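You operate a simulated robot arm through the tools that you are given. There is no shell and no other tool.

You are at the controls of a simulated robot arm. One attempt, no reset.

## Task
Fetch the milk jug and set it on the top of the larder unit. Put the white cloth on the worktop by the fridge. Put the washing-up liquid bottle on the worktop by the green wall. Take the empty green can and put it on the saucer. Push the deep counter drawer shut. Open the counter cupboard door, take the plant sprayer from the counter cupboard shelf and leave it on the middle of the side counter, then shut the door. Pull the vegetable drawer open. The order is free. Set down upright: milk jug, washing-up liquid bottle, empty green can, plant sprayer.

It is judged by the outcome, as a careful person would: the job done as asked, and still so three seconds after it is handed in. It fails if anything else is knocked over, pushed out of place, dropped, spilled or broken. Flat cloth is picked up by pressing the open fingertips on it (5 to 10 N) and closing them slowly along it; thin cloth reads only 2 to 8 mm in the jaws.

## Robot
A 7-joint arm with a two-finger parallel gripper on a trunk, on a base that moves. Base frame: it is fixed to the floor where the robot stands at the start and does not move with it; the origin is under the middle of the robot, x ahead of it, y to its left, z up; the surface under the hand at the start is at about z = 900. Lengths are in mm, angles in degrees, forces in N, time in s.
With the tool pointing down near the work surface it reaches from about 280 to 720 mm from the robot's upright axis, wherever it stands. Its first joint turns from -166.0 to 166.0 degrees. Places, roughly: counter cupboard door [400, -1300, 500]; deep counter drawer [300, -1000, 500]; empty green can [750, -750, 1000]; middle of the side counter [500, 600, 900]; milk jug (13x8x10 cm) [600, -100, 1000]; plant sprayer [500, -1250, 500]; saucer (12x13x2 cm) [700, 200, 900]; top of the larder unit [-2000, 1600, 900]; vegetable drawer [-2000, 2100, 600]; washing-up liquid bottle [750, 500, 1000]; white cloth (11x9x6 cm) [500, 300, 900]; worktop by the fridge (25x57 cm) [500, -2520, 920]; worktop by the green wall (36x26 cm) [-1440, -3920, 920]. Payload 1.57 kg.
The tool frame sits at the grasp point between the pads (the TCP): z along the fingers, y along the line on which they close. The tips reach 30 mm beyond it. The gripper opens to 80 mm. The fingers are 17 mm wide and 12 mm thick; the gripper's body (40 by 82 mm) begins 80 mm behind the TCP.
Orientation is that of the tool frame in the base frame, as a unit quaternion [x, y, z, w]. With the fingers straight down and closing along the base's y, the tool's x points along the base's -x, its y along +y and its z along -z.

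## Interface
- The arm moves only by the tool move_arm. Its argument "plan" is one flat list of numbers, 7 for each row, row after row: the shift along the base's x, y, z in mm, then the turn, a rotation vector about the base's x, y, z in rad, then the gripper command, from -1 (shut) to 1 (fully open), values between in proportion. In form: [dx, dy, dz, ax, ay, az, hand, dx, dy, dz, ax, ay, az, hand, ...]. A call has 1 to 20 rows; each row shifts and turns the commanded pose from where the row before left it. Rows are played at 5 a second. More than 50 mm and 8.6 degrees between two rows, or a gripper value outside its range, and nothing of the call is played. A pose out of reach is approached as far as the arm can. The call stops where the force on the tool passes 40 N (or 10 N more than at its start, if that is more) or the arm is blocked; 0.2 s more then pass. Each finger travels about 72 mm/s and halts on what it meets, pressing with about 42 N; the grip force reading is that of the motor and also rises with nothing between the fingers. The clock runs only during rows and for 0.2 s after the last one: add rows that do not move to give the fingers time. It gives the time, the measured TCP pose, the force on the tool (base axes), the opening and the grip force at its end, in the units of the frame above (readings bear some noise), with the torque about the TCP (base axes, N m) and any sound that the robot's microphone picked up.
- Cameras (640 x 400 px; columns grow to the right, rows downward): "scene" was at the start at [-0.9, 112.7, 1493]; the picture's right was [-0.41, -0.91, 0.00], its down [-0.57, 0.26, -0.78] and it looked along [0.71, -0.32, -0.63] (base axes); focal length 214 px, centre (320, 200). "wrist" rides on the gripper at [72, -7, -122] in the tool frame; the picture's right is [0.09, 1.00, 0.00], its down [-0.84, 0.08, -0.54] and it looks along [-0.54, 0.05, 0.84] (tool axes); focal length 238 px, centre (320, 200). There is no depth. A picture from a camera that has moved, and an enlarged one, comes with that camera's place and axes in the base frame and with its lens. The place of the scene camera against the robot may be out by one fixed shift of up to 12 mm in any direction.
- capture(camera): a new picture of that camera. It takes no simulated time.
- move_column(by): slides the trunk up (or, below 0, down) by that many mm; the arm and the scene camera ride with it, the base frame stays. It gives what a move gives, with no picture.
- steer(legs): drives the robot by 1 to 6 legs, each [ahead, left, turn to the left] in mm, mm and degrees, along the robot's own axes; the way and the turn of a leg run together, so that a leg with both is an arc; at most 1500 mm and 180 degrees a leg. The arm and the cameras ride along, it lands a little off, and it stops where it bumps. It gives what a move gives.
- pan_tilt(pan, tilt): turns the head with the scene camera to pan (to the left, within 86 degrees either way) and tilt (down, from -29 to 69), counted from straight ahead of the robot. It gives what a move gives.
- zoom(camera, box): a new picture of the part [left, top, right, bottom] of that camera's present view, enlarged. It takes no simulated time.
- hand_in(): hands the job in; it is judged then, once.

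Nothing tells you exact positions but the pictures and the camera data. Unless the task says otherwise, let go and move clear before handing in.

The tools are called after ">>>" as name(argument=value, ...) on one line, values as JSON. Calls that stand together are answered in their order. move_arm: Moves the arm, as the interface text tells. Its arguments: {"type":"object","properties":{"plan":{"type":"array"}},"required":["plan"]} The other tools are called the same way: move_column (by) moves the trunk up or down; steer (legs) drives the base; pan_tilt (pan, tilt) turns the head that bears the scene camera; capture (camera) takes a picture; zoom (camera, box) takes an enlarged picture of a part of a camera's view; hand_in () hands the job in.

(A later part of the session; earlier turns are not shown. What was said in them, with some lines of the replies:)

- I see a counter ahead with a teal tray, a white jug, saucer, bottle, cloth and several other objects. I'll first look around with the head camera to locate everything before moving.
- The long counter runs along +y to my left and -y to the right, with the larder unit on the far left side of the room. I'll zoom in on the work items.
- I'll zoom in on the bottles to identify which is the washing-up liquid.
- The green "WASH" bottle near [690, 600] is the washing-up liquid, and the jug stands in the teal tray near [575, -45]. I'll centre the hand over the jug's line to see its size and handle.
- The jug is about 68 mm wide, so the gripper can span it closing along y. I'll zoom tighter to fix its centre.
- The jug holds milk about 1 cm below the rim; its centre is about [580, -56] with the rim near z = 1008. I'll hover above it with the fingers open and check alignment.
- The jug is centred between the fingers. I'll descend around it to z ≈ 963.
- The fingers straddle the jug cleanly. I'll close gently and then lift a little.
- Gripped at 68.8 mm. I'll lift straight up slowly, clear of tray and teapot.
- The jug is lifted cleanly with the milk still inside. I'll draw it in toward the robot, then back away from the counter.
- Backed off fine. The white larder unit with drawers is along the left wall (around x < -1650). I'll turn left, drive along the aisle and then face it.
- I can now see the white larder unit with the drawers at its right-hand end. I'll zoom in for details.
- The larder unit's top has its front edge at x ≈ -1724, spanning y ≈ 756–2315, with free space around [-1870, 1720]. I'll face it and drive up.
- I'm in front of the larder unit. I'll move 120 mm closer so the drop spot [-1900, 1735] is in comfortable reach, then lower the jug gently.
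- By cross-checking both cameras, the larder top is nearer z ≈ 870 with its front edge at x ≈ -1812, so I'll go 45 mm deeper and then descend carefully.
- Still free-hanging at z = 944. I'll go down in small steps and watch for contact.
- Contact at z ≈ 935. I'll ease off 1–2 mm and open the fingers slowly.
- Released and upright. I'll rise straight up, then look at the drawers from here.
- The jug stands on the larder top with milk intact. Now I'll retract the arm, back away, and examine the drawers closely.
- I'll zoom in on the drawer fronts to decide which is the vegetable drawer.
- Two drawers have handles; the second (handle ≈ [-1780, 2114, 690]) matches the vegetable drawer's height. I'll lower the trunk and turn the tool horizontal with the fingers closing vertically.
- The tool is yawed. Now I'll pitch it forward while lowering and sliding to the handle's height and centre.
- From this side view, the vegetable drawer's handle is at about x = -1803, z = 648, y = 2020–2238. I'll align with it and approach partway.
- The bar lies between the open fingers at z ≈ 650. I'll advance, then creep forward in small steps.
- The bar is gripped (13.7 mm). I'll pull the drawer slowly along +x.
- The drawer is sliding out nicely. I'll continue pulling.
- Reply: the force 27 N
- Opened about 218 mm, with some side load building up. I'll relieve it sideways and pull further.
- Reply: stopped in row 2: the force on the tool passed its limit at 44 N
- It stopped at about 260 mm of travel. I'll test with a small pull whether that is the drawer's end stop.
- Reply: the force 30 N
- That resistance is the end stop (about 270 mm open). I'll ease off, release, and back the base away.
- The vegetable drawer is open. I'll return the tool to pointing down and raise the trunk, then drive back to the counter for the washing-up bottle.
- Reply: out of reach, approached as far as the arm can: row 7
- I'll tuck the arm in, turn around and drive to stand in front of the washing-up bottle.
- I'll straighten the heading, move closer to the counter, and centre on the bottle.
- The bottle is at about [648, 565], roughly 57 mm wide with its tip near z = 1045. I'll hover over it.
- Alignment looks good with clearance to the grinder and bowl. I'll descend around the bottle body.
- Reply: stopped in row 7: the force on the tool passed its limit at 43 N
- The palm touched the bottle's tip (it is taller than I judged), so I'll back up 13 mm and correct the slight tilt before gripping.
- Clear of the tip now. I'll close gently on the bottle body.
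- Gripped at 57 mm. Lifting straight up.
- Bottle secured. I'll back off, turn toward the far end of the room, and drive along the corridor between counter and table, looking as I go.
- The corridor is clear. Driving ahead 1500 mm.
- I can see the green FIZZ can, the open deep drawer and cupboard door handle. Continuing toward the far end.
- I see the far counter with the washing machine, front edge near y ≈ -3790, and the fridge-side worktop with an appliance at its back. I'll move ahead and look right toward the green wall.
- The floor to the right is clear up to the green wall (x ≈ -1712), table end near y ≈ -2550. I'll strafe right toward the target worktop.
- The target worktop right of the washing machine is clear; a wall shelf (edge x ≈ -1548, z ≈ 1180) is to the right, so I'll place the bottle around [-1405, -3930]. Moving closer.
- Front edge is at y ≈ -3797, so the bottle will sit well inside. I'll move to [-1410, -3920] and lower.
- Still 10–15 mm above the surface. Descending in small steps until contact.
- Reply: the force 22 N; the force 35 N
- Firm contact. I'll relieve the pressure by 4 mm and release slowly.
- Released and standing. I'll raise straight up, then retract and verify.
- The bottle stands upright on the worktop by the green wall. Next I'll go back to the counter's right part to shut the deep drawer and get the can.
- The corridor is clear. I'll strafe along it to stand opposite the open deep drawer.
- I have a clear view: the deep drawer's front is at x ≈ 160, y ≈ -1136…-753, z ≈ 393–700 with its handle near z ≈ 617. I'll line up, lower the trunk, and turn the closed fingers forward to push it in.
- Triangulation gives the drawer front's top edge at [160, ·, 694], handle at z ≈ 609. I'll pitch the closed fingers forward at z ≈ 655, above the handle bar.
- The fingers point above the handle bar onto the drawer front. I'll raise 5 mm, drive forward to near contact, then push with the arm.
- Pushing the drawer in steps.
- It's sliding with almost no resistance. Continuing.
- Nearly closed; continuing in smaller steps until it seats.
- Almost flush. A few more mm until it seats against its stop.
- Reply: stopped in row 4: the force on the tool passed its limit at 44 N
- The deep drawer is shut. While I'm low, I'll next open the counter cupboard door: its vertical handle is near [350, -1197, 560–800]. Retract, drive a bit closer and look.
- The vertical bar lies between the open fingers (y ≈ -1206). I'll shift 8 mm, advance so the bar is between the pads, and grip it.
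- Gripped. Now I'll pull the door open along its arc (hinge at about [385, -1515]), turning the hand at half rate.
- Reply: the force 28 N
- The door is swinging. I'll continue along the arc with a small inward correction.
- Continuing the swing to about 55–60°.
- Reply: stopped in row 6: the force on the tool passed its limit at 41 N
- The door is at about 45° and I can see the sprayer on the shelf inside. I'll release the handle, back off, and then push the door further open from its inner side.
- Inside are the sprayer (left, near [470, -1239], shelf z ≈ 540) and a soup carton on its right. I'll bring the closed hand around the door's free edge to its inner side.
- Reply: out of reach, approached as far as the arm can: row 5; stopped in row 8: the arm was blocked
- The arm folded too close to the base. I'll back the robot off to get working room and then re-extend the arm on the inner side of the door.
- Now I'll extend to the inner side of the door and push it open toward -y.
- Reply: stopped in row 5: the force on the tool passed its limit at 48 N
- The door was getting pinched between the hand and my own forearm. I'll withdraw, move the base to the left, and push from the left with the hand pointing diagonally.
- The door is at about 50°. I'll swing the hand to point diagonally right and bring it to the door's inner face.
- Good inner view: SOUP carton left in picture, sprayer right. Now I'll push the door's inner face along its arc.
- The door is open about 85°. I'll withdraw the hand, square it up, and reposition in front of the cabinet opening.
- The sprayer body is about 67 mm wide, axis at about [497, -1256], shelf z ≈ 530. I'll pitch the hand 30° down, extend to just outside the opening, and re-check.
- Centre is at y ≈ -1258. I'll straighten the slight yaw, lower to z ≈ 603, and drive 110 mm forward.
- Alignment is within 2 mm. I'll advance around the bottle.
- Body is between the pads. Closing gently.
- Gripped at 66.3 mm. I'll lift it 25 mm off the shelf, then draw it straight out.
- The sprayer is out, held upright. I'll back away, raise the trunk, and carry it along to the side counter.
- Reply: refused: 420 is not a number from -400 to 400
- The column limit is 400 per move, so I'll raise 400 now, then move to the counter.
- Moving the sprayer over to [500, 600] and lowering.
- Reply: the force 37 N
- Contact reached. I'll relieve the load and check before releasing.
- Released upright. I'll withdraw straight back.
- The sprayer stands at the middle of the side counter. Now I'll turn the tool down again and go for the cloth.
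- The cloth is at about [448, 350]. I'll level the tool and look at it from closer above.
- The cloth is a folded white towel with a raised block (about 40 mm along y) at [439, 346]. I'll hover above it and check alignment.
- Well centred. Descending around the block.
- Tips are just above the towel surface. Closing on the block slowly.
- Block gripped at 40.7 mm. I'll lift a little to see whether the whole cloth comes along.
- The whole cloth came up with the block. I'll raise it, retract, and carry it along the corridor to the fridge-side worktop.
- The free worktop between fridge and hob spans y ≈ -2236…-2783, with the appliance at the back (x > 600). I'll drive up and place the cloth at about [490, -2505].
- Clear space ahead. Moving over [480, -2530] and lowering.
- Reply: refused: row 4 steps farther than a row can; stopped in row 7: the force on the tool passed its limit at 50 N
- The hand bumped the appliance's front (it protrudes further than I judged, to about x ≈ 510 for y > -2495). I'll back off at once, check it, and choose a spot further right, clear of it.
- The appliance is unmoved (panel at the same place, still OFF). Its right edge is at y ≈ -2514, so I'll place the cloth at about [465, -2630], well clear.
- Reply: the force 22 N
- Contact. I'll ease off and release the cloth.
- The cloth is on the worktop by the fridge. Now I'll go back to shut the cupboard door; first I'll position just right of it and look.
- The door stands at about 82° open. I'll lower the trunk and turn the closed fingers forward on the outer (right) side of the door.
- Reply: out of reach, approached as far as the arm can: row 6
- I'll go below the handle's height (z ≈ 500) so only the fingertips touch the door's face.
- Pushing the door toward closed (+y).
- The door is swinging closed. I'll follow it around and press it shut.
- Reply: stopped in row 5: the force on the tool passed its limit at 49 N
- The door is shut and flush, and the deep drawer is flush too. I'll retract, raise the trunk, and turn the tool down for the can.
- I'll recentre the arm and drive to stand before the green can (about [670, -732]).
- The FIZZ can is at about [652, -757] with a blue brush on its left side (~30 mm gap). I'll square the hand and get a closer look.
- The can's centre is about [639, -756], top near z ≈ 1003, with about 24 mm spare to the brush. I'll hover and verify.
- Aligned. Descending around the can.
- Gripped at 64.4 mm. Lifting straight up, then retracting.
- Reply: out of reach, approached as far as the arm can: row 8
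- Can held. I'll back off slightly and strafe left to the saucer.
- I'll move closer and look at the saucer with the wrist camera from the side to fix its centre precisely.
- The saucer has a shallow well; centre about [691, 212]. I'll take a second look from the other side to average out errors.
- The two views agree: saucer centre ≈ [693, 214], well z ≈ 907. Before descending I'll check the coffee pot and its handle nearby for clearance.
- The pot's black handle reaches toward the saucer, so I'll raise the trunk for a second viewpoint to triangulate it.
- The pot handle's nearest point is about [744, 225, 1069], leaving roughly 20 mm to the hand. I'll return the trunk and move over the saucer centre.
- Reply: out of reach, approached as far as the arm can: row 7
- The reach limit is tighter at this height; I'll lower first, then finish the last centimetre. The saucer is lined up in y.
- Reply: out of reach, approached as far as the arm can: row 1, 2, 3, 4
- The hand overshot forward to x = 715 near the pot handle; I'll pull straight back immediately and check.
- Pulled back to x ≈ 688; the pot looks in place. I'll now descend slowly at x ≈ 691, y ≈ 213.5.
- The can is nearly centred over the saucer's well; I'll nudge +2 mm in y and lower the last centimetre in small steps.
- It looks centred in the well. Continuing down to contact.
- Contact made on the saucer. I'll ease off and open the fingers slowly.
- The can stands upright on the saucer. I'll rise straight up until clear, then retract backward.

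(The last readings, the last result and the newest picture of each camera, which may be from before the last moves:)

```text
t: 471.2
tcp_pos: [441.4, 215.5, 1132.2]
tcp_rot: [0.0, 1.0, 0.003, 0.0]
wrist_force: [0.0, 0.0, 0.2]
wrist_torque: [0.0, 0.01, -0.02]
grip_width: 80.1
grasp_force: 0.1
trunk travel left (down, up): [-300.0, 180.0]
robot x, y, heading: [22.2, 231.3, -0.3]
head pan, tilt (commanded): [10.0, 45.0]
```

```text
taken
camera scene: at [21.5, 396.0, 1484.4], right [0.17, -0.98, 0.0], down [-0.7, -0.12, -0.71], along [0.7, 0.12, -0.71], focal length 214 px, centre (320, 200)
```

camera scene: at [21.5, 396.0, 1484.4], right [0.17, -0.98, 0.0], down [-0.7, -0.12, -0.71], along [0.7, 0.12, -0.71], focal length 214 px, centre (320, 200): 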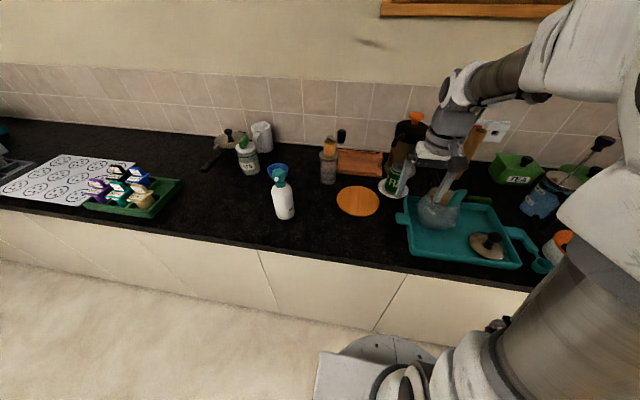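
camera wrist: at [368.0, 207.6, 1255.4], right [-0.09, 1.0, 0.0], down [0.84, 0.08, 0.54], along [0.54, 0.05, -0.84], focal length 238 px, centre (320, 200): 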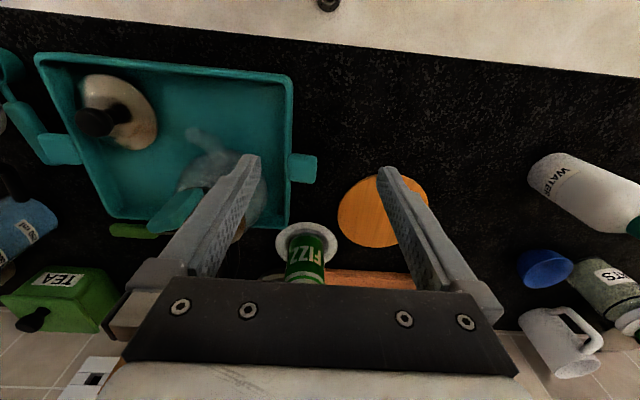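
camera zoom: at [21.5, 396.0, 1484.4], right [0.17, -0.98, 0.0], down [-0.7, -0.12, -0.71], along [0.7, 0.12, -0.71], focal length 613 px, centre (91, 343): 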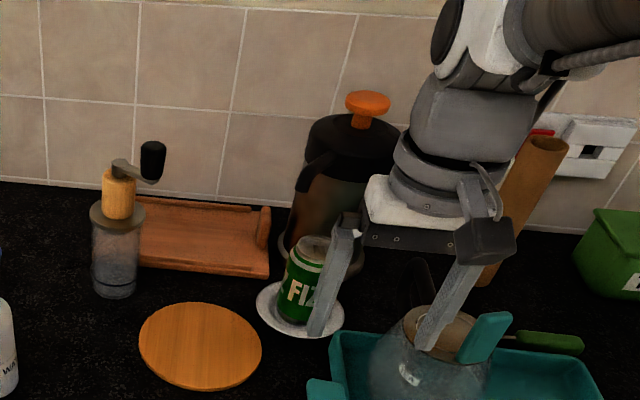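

The can is on the saucer. I want to check whether the coffee pot was shifted, so I'll move the arm aside and take the same view as before.

>>> move_arm(plan=[-10, -40, 10, 0, 0, 0, 1, -10, -45, 10, 0, 0, 0, 1, -10, -45, 10, 0, 0, 0, 1, 0, -45, 0, 0, 0, 0, 1, 0, -45, 0, 0, 0, 0, 1, 0, 0, 0, 0, 0, 0, 1])

>>> zoom(camera="scene", box=[380, 100, 440, 170])

>>> zoom(camera="scene", box=[330, 80, 470, 220])

```text
t: 472.6
tcp_pos: [409.9, -7.1, 1164.0]
tcp_rot: [0.001, 1.0, 0.003, 0.0]
wrist_force: [-0.3, 0.3, -0.1]
wrist_torque: [0.01, 0.0, 0.01]
grip_width: 79.9
grasp_force: 0.0
trunk travel left (down, up): [-300.0, 180.0]
robot x, y, heading: [20.8, 234.1, -0.2]
head pan, tilt (commanded): [10.0, 45.0]
```

```text
5.71 times, centred on (410, 135) of scene
camera zoom: at [21.8, 395.8, 1484.5], right [0.17, -0.98, 0.0], down [-0.7, -0.12, -0.71], along [0.7, 0.12, -0.71], focal length 1226 px, centre (-194, 571)
```

zoom: 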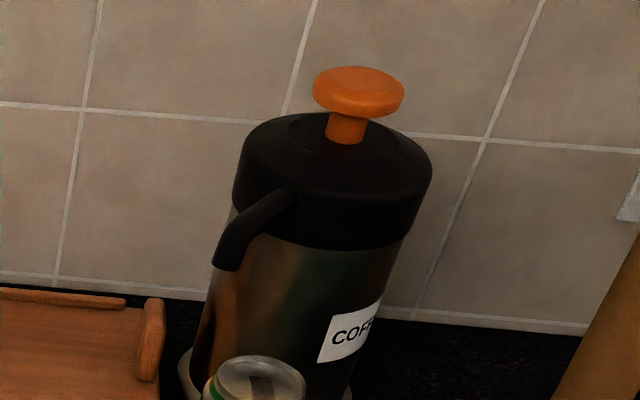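

```text
2.86 times, centred on (400, 150) of scene
camera zoom: at [21.8, 395.8, 1484.5], right [0.17, -0.98, 0.0], down [-0.7, -0.12, -0.71], along [0.7, 0.12, -0.71], focal length 613 px, centre (91, 343)
```

zoom: 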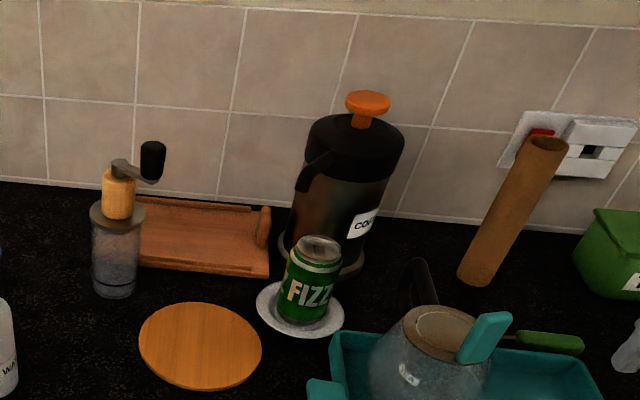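

The pot only shifted about 5 mm and stands firmly; nothing is knocked over. Now I'll verify the drawer and door from here before finishing.

>>> steer(legs=[[-350, 0, 0]])

>>> pan_tilt(pan=-55, tilt=30)

>>> capture(camera="scene")

>>> pan_tilt(pan=20, tilt=40)

>>> capture(camera="scene")

>>> pan_tilt(pan=86, tilt=25)

>>> capture(camera="scene")

```text
t: 475.5
tcp_pos: [62.9, -6.0, 1163.5]
tcp_rot: [-0.001, 1.0, 0.003, 0.002]
wrist_force: [-0.3, 0.2, -0.5]
wrist_torque: [-0.03, 0.01, 0.02]
grip_width: 79.8
grasp_force: 0.1
trunk travel left (down, up): [-300.0, 180.0]
robot x, y, heading: [-326.9, 232.0, 0.3]
head pan, tilt (commanded): [10.0, 45.0]
```

```text
t: 476.8
tcp_pos: [62.0, -6.2, 1163.6]
tcp_rot: [0.0, 1.0, 0.002, 0.001]
wrist_force: [-0.6, -0.6, -1.0]
wrist_torque: [-0.01, 0.02, 0.0]
grip_width: 80.1
grasp_force: 0.0
trunk travel left (down, up): [-300.0, 180.0]
robot x, y, heading: [-329.1, 230.9, 0.1]
head pan, tilt (commanded): [-55.0, 30.0]
```

```text
taken
camera scene: at [-354.9, 307.7, 1507.0], right [-0.82, -0.58, 0.0], down [-0.29, 0.41, -0.87], along [0.5, -0.71, -0.5], focal length 214 px, centre (320, 200)
```

scene: 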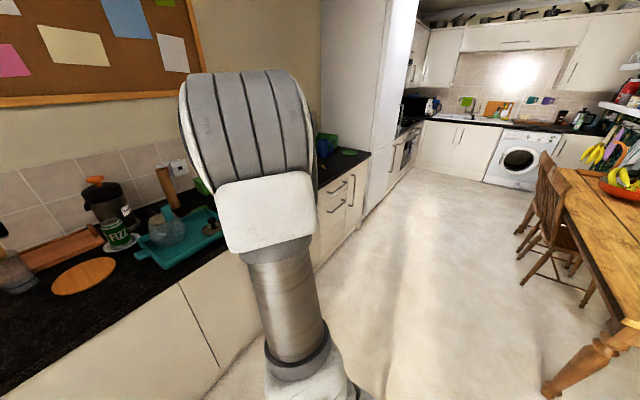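

```text
t: 478.3
tcp_pos: [61.1, -5.9, 1164.0]
tcp_rot: [-0.001, 1.0, 0.002, 0.001]
wrist_force: [0.0, 0.8, -0.2]
wrist_torque: [-0.01, 0.02, 0.02]
grip_width: 80.1
grasp_force: 0.0
trunk travel left (down, up): [-300.0, 180.0]
robot x, y, heading: [-330.6, 233.5, 0.0]
head pan, tilt (commanded): [20.0, 40.0]
```

```text
taken
camera scene: at [-327.1, 410.8, 1491.7], right [0.34, -0.94, 0.0], down [-0.6, -0.22, -0.77], along [0.72, 0.26, -0.64], focal length 214 px, centre (320, 200)
```

scene: 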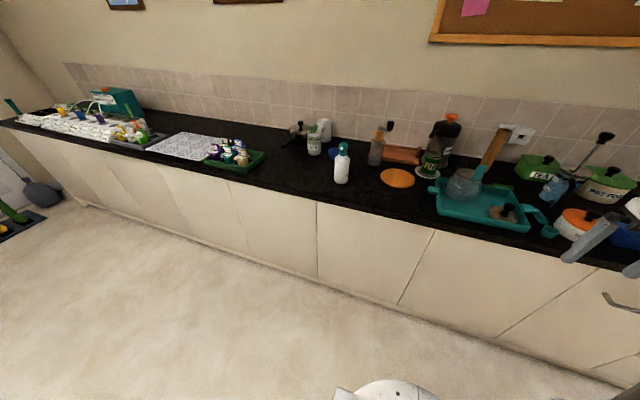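

```text
t: 479.7
tcp_pos: [62.0, -6.3, 1162.4]
tcp_rot: [-0.001, 1.0, 0.002, 0.001]
wrist_force: [0.3, -0.5, -0.5]
wrist_torque: [0.02, -0.01, 0.02]
grip_width: 79.9
grasp_force: 0.0
trunk travel left (down, up): [-300.0, 180.0]
robot x, y, heading: [-330.5, 232.2, 0.3]
head pan, tilt (commanded): [85.9, 25.0]
```

```text
taken
camera scene: at [-400.5, 473.5, 1515.0], right [1.0, -0.07, 0.0], down [-0.03, -0.42, -0.91], along [0.06, 0.9, -0.42], focal length 214 px, centre (320, 200)
```

scene: 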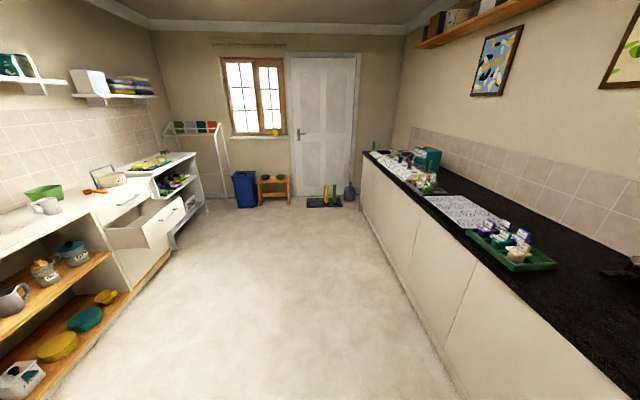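

Everything looks as asked: jug on the larder, vegetable drawer open, sprayer and can in place. One last zoom on the shut door and drawer.

>>> pan_tilt(pan=-60, tilt=30)

>>> zoom(camera="scene", box=[240, 120, 400, 260])

>>> zoom(camera="scene", box=[340, 60, 620, 200])

```text
t: 482.0
tcp_pos: [62.4, -6.0, 1163.5]
tcp_rot: [0.0, 1.0, 0.002, 0.001]
wrist_force: [0.2, 0.7, 1.0]
wrist_torque: [-0.03, 0.03, 0.02]
grip_width: 80.0
grasp_force: 0.0
trunk travel left (down, up): [-300.0, 180.0]
robot x, y, heading: [-325.3, 232.9, 0.2]
head pan, tilt (commanded): [-60.0, 30.0]
```

```text
2.86 times, centred on (320, 190) of scene
camera zoom: at [-361.6, 303.4, 1507.1], right [-0.87, -0.5, 0.0], down [-0.25, 0.43, -0.87], along [0.43, -0.75, -0.5], focal length 613 px, centre (320, 229)
```

zoom: 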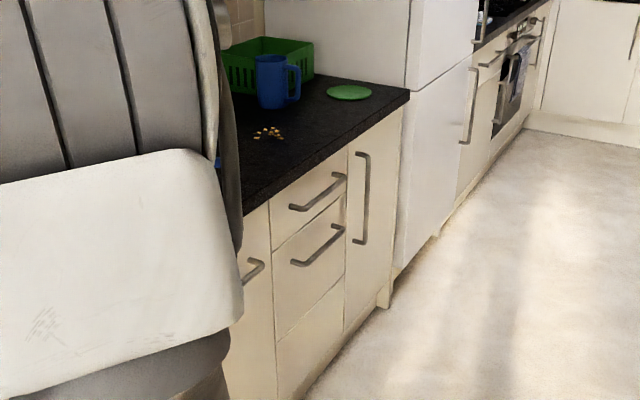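

```text
2.29 times, centred on (480, 130) of scene
camera zoom: at [-361.6, 303.4, 1507.1], right [-0.87, -0.5, 0.0], down [-0.25, 0.43, -0.87], along [0.43, -0.75, -0.5], focal length 490 px, centre (-46, 360)
```

zoom: 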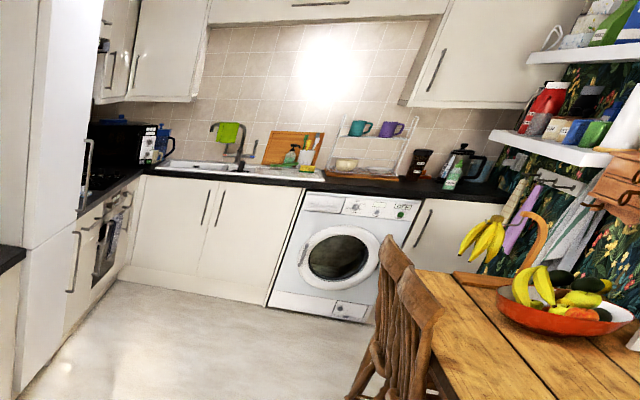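

The door and deep drawer are flush shut, the washing-up bottle stands by the green wall, and the gripper is empty and clear. Every part of the task is done, so I'm handing in.

>>> hand_in()

```text
The job is handed in.
```

I've finished every part of the job and handed it in. The coffee pot by the saucer got bumped along the way. I don't have the judge's result.

| Task | Where it ended up |
|---|---|
| Milk jug | Upright on the larder top, at about [-1942, 1742] |
| White cloth | On the worktop by the fridge, at about [464, -2630] |
| Washing-up liquid bottle | Upright on the worktop by the green wall, at about [-1409, -3922] |
| Empty green can | Upright on the saucer |
| Deep counter drawer | Pushed shut and flush |
| Plant sprayer | Upright at the middle of the side counter, at about [499, 601] |
| Cupboard door | Opened for the sprayer, then shut and flush |
| Vegetable drawer | Pulled out about 270 mm, to its stop. I took it to be the second drawer down on the larder unit. |

These contacts could count against the result:
- **Coffee pot:** the hand overshot toward it while placing the can. It looks to have moved about 5 mm and turned roughly 7°, and it still stands firmly. I left it alone rather than risk moving it more.
- **Appliance beside the fridge:** the hand bumped it with up to 50 N while carrying the cloth. It looked unmoved in the pictures afterwards and still read OFF.
- **Washing-up bottle:** the palm pressed on its tip, up to about 43 N, while I was reaching for it. It stayed upright.

Before handing in I checked most items by camera and saw them in place; the cloth I last saw in place earlier, on the way back to the cupboard. The gripper was empty and clear.
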